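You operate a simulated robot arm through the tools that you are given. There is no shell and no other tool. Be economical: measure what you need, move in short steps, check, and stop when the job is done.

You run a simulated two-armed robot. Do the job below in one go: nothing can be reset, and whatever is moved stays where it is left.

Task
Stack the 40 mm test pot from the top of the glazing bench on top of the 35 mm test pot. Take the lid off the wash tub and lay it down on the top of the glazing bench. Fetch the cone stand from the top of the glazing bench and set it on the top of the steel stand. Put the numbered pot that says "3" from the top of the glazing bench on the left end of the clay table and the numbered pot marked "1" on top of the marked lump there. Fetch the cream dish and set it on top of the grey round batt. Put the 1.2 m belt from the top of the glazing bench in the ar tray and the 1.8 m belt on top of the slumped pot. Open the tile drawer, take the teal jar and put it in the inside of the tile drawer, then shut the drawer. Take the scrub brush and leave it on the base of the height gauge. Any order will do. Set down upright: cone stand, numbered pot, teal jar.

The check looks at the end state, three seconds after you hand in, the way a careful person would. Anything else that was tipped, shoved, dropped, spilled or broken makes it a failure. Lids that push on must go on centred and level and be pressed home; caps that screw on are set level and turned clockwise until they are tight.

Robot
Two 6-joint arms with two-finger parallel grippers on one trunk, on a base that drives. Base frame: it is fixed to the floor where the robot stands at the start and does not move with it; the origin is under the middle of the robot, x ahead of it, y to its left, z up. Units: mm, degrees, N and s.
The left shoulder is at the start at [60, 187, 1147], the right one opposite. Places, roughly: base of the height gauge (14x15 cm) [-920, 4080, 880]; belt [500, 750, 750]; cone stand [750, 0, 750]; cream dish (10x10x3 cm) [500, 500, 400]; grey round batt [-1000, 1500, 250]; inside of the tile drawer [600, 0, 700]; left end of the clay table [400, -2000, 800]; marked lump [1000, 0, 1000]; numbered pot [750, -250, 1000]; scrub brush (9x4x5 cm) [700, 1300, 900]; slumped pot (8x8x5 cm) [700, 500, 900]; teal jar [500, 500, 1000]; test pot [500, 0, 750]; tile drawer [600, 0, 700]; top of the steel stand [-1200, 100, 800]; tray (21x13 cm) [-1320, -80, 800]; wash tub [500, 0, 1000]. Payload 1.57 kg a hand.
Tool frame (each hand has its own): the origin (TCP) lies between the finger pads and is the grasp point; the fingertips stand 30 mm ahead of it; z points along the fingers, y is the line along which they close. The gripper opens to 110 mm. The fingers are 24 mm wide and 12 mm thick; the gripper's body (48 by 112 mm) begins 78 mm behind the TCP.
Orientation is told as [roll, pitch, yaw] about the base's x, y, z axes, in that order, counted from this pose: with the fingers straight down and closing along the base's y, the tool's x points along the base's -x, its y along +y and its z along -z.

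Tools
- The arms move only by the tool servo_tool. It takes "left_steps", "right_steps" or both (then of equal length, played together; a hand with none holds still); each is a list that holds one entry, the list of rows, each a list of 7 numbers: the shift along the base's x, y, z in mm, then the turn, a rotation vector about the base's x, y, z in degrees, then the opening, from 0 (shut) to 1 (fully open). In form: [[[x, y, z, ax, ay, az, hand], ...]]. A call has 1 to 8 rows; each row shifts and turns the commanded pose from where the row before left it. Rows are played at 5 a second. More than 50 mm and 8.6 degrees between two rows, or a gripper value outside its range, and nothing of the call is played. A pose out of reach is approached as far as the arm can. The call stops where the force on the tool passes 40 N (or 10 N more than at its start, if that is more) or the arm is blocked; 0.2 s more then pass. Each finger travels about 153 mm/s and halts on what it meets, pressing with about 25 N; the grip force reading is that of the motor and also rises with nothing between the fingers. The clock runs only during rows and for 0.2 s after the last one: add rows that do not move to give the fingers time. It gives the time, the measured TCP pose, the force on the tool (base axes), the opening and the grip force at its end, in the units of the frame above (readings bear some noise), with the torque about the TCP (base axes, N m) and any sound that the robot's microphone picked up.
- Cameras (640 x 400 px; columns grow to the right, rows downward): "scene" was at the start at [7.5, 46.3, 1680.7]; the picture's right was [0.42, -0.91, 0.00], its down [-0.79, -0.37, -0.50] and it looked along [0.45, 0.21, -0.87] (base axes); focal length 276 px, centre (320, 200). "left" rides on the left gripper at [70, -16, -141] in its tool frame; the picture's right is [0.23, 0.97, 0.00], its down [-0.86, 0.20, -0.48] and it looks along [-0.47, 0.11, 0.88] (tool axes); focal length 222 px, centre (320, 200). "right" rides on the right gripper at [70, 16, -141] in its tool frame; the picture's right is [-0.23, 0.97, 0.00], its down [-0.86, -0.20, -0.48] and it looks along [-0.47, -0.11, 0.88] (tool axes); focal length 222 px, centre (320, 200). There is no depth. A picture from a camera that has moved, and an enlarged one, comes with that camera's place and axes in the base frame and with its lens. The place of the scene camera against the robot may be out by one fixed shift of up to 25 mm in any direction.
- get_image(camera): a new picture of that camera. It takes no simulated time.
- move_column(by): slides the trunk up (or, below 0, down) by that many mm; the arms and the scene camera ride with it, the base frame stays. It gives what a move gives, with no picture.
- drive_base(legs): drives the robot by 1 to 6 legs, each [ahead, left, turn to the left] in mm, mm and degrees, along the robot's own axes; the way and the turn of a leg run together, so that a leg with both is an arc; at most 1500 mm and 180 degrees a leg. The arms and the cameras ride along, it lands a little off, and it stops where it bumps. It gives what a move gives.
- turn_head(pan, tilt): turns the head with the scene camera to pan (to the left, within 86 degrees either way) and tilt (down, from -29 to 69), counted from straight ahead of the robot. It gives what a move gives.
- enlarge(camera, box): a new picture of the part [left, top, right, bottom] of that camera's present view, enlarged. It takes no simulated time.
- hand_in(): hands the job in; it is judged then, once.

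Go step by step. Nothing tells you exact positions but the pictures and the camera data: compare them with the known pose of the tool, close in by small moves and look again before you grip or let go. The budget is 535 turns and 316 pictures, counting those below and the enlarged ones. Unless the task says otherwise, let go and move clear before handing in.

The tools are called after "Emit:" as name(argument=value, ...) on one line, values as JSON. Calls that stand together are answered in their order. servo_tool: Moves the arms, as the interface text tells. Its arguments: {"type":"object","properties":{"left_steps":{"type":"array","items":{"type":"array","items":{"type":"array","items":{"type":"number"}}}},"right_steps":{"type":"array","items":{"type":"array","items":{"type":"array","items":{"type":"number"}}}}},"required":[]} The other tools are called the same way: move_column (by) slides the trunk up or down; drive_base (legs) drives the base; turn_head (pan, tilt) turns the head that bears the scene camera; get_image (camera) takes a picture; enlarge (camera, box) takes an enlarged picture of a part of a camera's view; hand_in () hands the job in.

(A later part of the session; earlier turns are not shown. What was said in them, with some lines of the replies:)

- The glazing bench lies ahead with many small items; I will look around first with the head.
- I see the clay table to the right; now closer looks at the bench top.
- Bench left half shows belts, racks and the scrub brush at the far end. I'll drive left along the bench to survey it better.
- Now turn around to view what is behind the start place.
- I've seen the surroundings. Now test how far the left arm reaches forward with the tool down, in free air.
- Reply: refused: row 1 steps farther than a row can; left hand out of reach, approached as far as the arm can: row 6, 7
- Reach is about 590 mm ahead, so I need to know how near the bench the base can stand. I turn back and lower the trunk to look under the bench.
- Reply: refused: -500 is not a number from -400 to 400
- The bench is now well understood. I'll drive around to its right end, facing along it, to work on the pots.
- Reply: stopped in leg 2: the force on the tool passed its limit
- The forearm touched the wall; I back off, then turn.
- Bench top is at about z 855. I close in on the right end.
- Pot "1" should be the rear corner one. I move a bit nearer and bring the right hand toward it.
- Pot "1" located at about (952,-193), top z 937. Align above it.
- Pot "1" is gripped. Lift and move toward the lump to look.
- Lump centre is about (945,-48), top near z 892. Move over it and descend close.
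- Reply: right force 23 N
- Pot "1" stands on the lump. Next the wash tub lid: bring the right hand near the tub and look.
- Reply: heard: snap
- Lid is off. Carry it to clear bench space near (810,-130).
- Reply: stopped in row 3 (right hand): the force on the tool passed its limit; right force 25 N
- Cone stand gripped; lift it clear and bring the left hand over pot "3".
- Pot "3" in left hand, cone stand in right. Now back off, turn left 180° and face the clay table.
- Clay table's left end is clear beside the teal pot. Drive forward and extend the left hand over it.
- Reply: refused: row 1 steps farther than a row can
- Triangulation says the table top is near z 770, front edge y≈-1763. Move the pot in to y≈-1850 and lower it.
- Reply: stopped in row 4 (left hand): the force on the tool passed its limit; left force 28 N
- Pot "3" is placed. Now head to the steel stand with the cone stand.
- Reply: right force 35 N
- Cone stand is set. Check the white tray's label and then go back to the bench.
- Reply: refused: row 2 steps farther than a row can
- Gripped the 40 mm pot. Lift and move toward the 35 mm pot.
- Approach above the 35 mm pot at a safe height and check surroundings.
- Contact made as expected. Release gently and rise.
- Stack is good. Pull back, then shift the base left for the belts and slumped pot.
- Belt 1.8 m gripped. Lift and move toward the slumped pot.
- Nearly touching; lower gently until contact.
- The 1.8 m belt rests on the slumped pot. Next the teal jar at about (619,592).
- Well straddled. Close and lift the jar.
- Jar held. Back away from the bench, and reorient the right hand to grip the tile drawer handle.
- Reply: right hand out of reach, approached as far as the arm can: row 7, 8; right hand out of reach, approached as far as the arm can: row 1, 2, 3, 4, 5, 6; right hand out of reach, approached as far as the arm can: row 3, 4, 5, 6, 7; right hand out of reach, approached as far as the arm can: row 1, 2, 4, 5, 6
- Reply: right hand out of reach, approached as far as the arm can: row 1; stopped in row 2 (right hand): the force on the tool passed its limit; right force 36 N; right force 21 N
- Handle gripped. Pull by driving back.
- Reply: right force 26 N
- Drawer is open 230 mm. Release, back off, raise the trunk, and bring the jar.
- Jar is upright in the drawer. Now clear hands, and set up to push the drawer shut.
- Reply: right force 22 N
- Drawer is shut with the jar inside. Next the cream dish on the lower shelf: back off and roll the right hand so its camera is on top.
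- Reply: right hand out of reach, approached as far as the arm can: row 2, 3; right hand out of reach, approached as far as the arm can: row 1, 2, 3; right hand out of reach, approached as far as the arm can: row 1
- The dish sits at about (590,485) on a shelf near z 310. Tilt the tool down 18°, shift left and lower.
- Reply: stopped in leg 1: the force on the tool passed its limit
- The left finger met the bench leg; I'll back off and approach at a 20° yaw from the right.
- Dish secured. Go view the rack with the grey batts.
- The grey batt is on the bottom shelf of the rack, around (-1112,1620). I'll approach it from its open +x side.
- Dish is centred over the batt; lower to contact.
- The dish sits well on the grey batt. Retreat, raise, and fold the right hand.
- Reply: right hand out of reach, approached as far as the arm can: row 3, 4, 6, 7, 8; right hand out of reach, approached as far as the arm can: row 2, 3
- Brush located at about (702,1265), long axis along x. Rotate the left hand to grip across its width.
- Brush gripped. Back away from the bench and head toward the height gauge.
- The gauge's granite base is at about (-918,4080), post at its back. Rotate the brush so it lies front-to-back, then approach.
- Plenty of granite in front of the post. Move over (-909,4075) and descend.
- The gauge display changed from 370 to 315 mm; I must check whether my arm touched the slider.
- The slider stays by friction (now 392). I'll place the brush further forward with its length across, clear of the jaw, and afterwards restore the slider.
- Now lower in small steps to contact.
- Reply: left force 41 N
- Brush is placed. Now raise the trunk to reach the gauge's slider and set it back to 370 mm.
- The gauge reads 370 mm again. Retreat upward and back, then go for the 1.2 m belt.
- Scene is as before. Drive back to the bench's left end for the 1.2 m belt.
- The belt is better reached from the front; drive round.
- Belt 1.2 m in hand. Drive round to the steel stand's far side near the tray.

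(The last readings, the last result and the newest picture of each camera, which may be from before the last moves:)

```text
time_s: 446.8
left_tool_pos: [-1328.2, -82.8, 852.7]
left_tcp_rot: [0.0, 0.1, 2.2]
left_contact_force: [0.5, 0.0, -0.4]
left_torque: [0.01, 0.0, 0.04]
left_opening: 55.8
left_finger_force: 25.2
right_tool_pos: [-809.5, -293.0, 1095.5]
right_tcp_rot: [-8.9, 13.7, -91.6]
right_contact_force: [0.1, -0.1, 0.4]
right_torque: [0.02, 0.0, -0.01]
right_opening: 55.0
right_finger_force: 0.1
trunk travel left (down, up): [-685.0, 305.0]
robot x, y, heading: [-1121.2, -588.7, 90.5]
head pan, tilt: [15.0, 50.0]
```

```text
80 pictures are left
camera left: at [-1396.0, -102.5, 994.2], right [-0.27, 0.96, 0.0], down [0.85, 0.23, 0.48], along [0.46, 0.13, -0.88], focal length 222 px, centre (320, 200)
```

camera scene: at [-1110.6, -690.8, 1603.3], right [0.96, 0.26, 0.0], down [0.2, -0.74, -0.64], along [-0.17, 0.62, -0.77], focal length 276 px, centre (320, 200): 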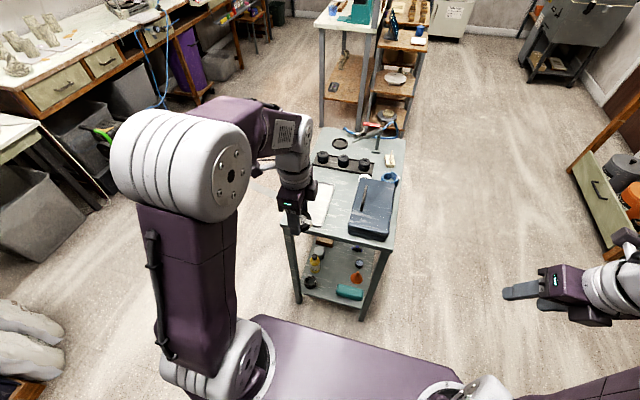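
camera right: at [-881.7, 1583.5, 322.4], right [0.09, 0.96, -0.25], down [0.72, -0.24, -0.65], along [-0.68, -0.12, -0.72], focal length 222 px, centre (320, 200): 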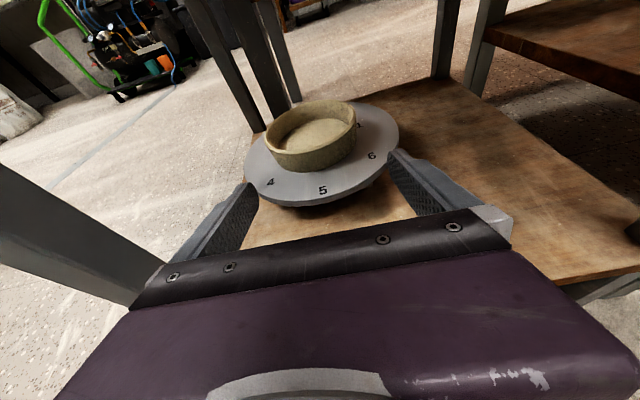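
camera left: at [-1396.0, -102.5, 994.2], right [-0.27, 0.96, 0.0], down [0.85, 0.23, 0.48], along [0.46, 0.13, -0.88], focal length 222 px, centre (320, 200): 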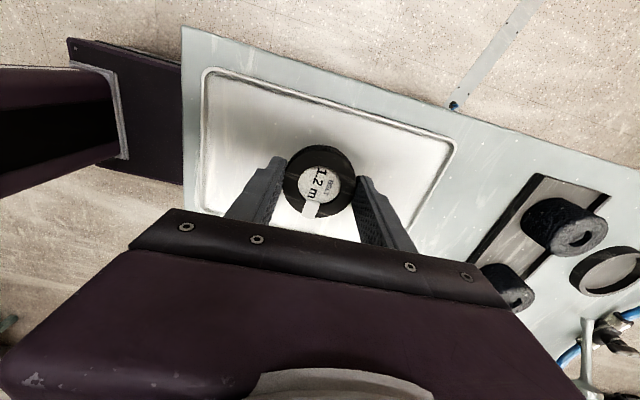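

Belt is over the tray. Lower to contact and release.

Emit:
servo_tool(left_steps=[[[0, 0, -8, 0, 0, 0, 0.3], [0, 0, -4, 0, 0, 0, 0.3], [0, 0, -4, 0, 0, 0, 0.3], [0, 0, -4, 0, 0, 0, 0.3], [0, 0, -4, 0, 0, 0, 0.3], [0, 0, -4, 0, 0, 0, 0.3], [0, 0, 0, 0, 0, 0, 0.3]]])

```text
time_s: 448.1
left_tool_pos: [-1327.3, -82.0, 835.3]
left_tcp_rot: [0.5, 0.3, 2.2]
left_contact_force: [-0.1, -9.7, 27.3]
left_torque: [-0.83, -0.24, -0.08]
left_opening: 56.0
left_finger_force: 25.0
right_tool_pos: [-808.6, -296.1, 1095.9]
right_tcp_rot: [-8.9, 13.7, -91.6]
right_contact_force: [-0.5, -0.2, -0.4]
right_torque: [-0.04, 0.01, 0.01]
right_opening: 54.9
right_finger_force: 0.1
trunk travel left (down, up): [-685.0, 305.0]
robot x, y, heading: [-1118.9, -589.1, 90.3]
head pan, tilt: [15.0, 50.0]
stopped in row 6 (left hand): the force on the tool passed its limit (the readings are from after the stop); the commanded pose is now the measured one
```

Emit:
servo_tool(left_steps=[[[0, 0, 2, 0, 0, 0, 0.5], [0, 0, 0, 0, 0, 0, 0.65], [0, 0, 0, 0, 0, 0, 0.7], [0, 0, 45, 0, 0, 0, 0.7], [0, 0, 45, 0, 0, 0, 0.7], [0, 0, 45, 0, 0, 0, 0.7], [0, 0, 45, 0, 0, 0, 0.7], [10, -40, 0, 0, 0, 0, 0.7]]])

Emit:
get_image(camera="left")

Emit:
enlarge(camera="scene", box=[230, 120, 430, 260])

```text
time_s: 449.9
left_tool_pos: [-1315.6, -123.0, 1013.9]
left_tcp_rot: [0.6, 0.2, 2.3]
left_contact_force: [-0.6, -0.2, 0.5]
left_torque: [0.02, 0.01, 0.03]
left_opening: 77.0
left_finger_force: 0.3
right_tool_pos: [-809.7, -294.3, 1096.0]
right_tcp_rot: [-8.9, 13.6, -91.7]
right_contact_force: [-0.2, 0.4, -0.1]
right_torque: [0.01, 0.02, 0.01]
right_opening: 55.0
right_finger_force: 0.1
trunk travel left (down, up): [-685.0, 305.0]
robot x, y, heading: [-1118.4, -590.0, 90.1]
head pan, tilt: [15.0, 50.0]
```

```text
79 pictures are left
camera left: at [-1384.5, -142.7, 1154.9], right [-0.27, 0.96, 0.01], down [0.85, 0.23, 0.48], along [0.46, 0.14, -0.88], focal length 222 px, centre (320, 200)
```

left: 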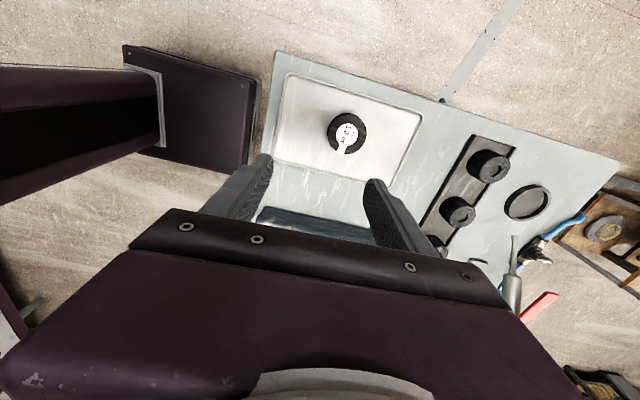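

```text
2.86 times, centred on (330, 190) of scene
camera zoom: at [-1130.8, -560.2, 1603.3], right [0.96, 0.26, 0.0], down [0.2, -0.74, -0.64], along [-0.17, 0.62, -0.77], focal length 787 px, centre (291, 229)
```

zoom: 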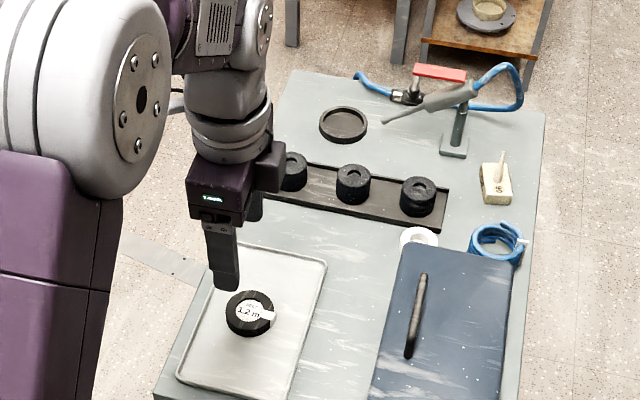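

Belt 1.2 m lies in the tray, and the cone stand and dish are visible in place. Back away clear before a last look at the bench.

Emit:
drive_base(legs=[[-250, 0, 0], [0, -900, -90]])

Emit:
turn_head(pan=0, tilt=20)

Emit:
get_image(camera="scene")

```text
time_s: 456.1
left_tool_pos: [-71.5, -1229.0, 1012.8]
left_tcp_rot: [0.4, 0.0, -88.8]
left_contact_force: [0.5, -0.4, 0.1]
left_torque: [-0.03, 0.01, 0.01]
left_opening: 77.0
left_finger_force: 0.1
right_tool_pos: [-251.3, -1732.3, 1095.5]
right_tcp_rot: [-8.8, 13.5, 177.3]
right_contact_force: [-0.5, 0.4, 0.5]
right_torque: [-0.02, 0.01, 0.02]
right_opening: 54.9
right_finger_force: 0.0
trunk travel left (down, up): [-685.0, 305.0]
robot x, y, heading: [-539.9, -1416.7, -0.8]
head pan, tilt: [15.0, 50.0]
cut short: leg 2
```

```text
time_s: 457.0
left_tool_pos: [-70.3, -1228.2, 1012.6]
left_tcp_rot: [0.5, 0.2, -88.8]
left_contact_force: [0.0, -0.3, 0.2]
left_torque: [-0.02, 0.02, -0.01]
left_opening: 77.0
left_finger_force: 0.1
right_tool_pos: [-252.3, -1732.6, 1095.4]
right_tcp_rot: [-8.9, 13.4, 177.3]
right_contact_force: [-0.5, -0.9, -1.0]
right_torque: [-0.01, 0.0, 0.0]
right_opening: 54.9
right_finger_force: 0.1
trunk travel left (down, up): [-685.0, 305.0]
robot x, y, heading: [-544.4, -1415.7, -0.8]
head pan, tilt: [0.0, 20.0]
```

```text
77 pictures are left
camera scene: at [-503.2, -1400.3, 1648.8], right [-0.01, -1.0, 0.0], down [-0.34, 0.0, -0.94], along [0.94, -0.01, -0.34], focal length 276 px, centre (320, 200)
```

scene: 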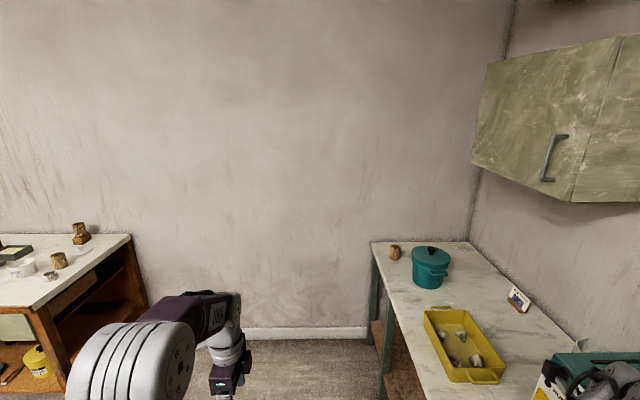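

The arc drifted toward the clay table and was cut short; I check for any disturbance there before moving.

Emit:
turn_head(pan=-80, tilt=40)

Emit:
get_image(camera="scene")

Emit:
get_image(camera="right")

```text
time_s: 458.6
left_tool_pos: [-70.0, -1229.3, 1011.9]
left_tcp_rot: [0.5, 0.3, -88.7]
left_contact_force: [0.0, 0.4, -0.8]
left_torque: [0.0, -0.03, 0.0]
left_opening: 77.2
left_finger_force: 0.1
right_tool_pos: [-251.6, -1732.3, 1096.4]
right_tcp_rot: [-8.9, 13.5, 177.3]
right_contact_force: [-0.5, -0.1, 0.1]
right_torque: [-0.01, 0.03, -0.02]
right_opening: 55.2
right_finger_force: 0.0
trunk travel left (down, up): [-685.0, 305.0]
robot x, y, heading: [-542.6, -1418.6, -0.6]
head pan, tilt: [-80.0, 40.0]
```

```text
76 pictures are left
camera scene: at [-582.6, -1483.3, 1617.5], right [-0.99, -0.16, 0.0], down [-0.1, 0.63, -0.77], along [0.12, -0.76, -0.64], focal length 276 px, centre (320, 200)
```

scene: 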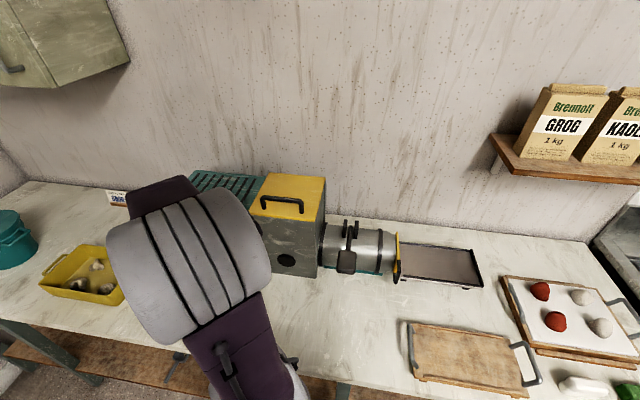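

```text
75 pictures are left
camera right: at [-217.2, -1771.4, 1244.4], right [-0.23, -0.95, -0.2], down [-0.94, 0.17, 0.29], along [-0.24, 0.25, -0.94], focal length 222 px, centre (320, 200)
```

right: 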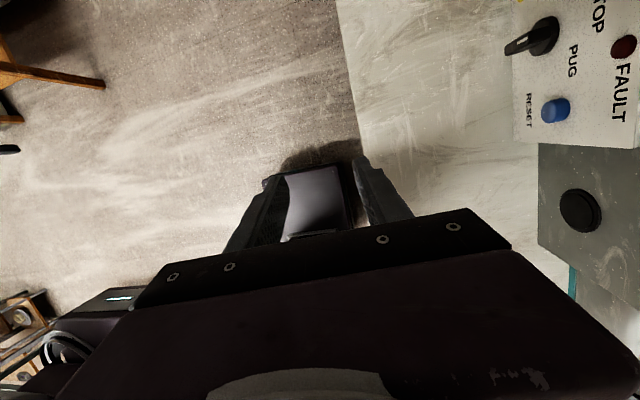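

Emit:
drive_base(legs=[[0, 450, 0]])

Emit:
turn_head(pan=-86, tilt=35)

Emit:
get_image(camera="scene")

Emit:
turn_head(pan=-50, tilt=30)

Emit:
get_image(camera="scene")

```text
time_s: 461.3
left_tool_pos: [-63.3, -777.9, 1011.8]
left_tcp_rot: [0.5, 0.2, -88.9]
left_contact_force: [0.0, 0.3, 0.4]
left_torque: [-0.01, -0.01, -0.02]
left_opening: 77.0
left_finger_force: 0.2
right_tool_pos: [-245.4, -1280.6, 1095.0]
right_tcp_rot: [-8.9, 13.5, 177.2]
right_contact_force: [-0.7, -0.4, 0.0]
right_torque: [-0.01, -0.01, -0.02]
right_opening: 55.4
right_finger_force: 0.0
trunk travel left (down, up): [-685.0, 305.0]
robot x, y, heading: [-534.2, -965.8, -0.8]
head pan, tilt: [-80.0, 40.0]
```

```text
time_s: 461.9
left_tool_pos: [-63.3, -778.2, 1013.4]
left_tcp_rot: [0.6, 0.2, -89.1]
left_contact_force: [1.4, 0.4, 0.0]
left_torque: [0.02, 0.02, -0.02]
left_opening: 76.9
left_finger_force: 0.0
right_tool_pos: [-246.2, -1280.6, 1096.0]
right_tcp_rot: [-8.8, 13.4, 177.2]
right_contact_force: [0.0, 0.4, -0.4]
right_torque: [0.0, -0.01, -0.06]
right_opening: 55.0
right_finger_force: 0.1
trunk travel left (down, up): [-685.0, 305.0]
robot x, y, heading: [-533.4, -963.3, -1.0]
head pan, tilt: [-85.9, 35.0]
```

```text
74 pictures are left
camera scene: at [-585.0, -1033.8, 1625.0], right [-1.0, -0.06, 0.0], down [-0.03, 0.57, -0.82], along [0.05, -0.82, -0.57], focal length 276 px, centre (320, 200)
```

scene: 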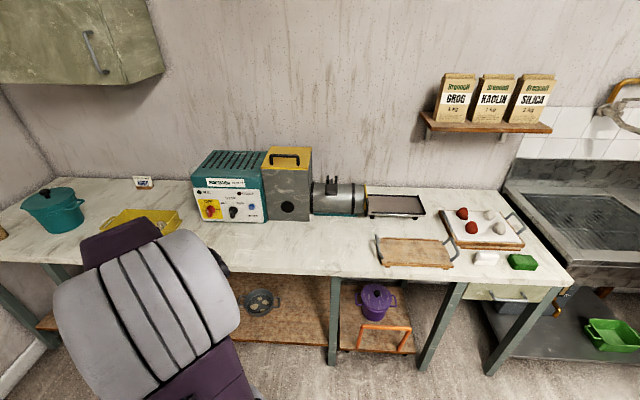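

```text
time_s: 463.0
left_tool_pos: [-64.5, -778.2, 1011.4]
left_tcp_rot: [0.5, 0.2, -89.0]
left_contact_force: [-0.4, -0.9, -0.1]
left_torque: [0.03, -0.01, 0.0]
left_opening: 77.3
left_finger_force: 0.0
right_tool_pos: [-245.6, -1279.8, 1094.4]
right_tcp_rot: [-8.8, 13.5, 177.2]
right_contact_force: [-1.4, 0.2, -0.5]
right_torque: [0.01, 0.0, -0.03]
right_opening: 55.1
right_finger_force: 0.2
trunk travel left (down, up): [-685.0, 305.0]
robot x, y, heading: [-537.6, -966.7, -0.5]
head pan, tilt: [-50.0, 30.0]
```

```text
73 pictures are left
camera scene: at [-533.0, -1016.7, 1632.8], right [-0.78, -0.63, 0.0], down [-0.32, 0.39, -0.87], along [0.55, -0.67, -0.5], focal length 276 px, centre (320, 200)
```

scene: 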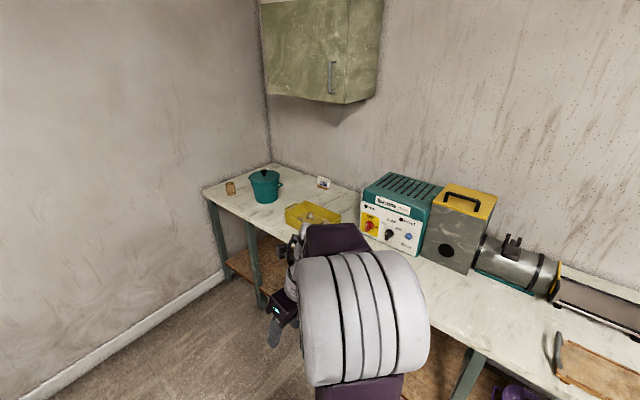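

Clay table is undisturbed. One last look at the bench.

Emit:
drive_base(legs=[[0, 850, 0]])

Emit:
turn_head(pan=5, tilt=25)

Emit:
enlarge(camera="scene", box=[180, 140, 480, 330])

```text
time_s: 467.4
left_tool_pos: [-49.7, 55.0, 1012.8]
left_tcp_rot: [0.5, 0.1, -89.0]
left_contact_force: [0.7, 0.2, -1.1]
left_torque: [-0.01, -0.02, -0.01]
left_opening: 76.8
left_finger_force: 0.1
right_tool_pos: [-233.1, -447.5, 1096.3]
right_tcp_rot: [-9.0, 13.5, 177.1]
right_contact_force: [0.7, -0.1, -0.4]
right_torque: [-0.04, 0.02, -0.03]
right_opening: 54.9
right_finger_force: 0.1
trunk travel left (down, up): [-685.0, 305.0]
robot x, y, heading: [-521.9, -129.0, -1.1]
head pan, tilt: [-50.0, 30.0]
```

```text
time_s: 468.6
left_tool_pos: [-50.3, 53.9, 1012.4]
left_tcp_rot: [0.5, 0.2, -89.1]
left_contact_force: [0.3, 0.3, -0.4]
left_torque: [0.02, -0.01, -0.01]
left_opening: 77.0
left_finger_force: 0.0
right_tool_pos: [-233.8, -446.7, 1094.8]
right_tcp_rot: [-8.9, 13.5, 177.1]
right_contact_force: [-0.5, 0.0, -0.7]
right_torque: [0.0, 0.04, 0.0]
right_opening: 55.0
right_finger_force: 0.1
trunk travel left (down, up): [-685.0, 305.0]
robot x, y, heading: [-521.2, -129.8, -1.1]
head pan, tilt: [5.0, 25.0]
```

```text
2.11 times, centred on (330, 235) of scene
camera zoom: at [-484.4, -106.3, 1640.8], right [0.07, -1.0, 0.0], down [-0.42, -0.03, -0.91], along [0.9, 0.06, -0.42], focal length 580 px, centre (299, 126)
```

zoom: 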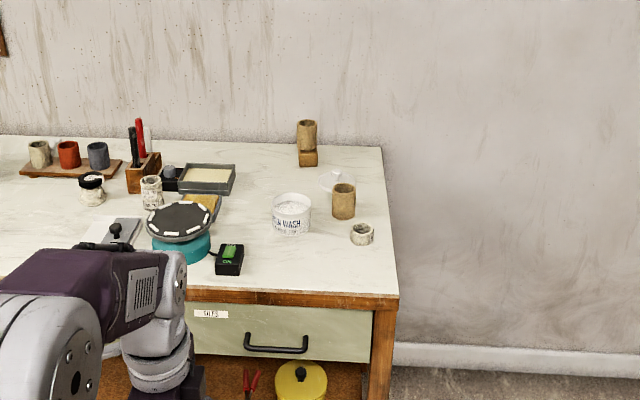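

All the pieces look as the job asks, the drawer is shut and both hands are empty and clear, so I hand it in.

Emit:
hand_in()

```text
The job is handed in.
```

I did every step of the job and handed it in with both hands empty and clear.

- **Jar not re-checked:** the teal jar stood upright in the open tile drawer, but I could not see it again once the drawer was shut.
- **Height gauge slider moved:** my arm shifted the slider while I was placing the scrub brush. I pushed it back until the display read its original 370 mm.
- **Base bumped something by the clay table:** on the last drive the base stopped short there. I compared the view afterwards and nothing visible had moved.
- **Tray label not read:** I took the white tray on the steel stand as the ar tray because it was at the position you gave.
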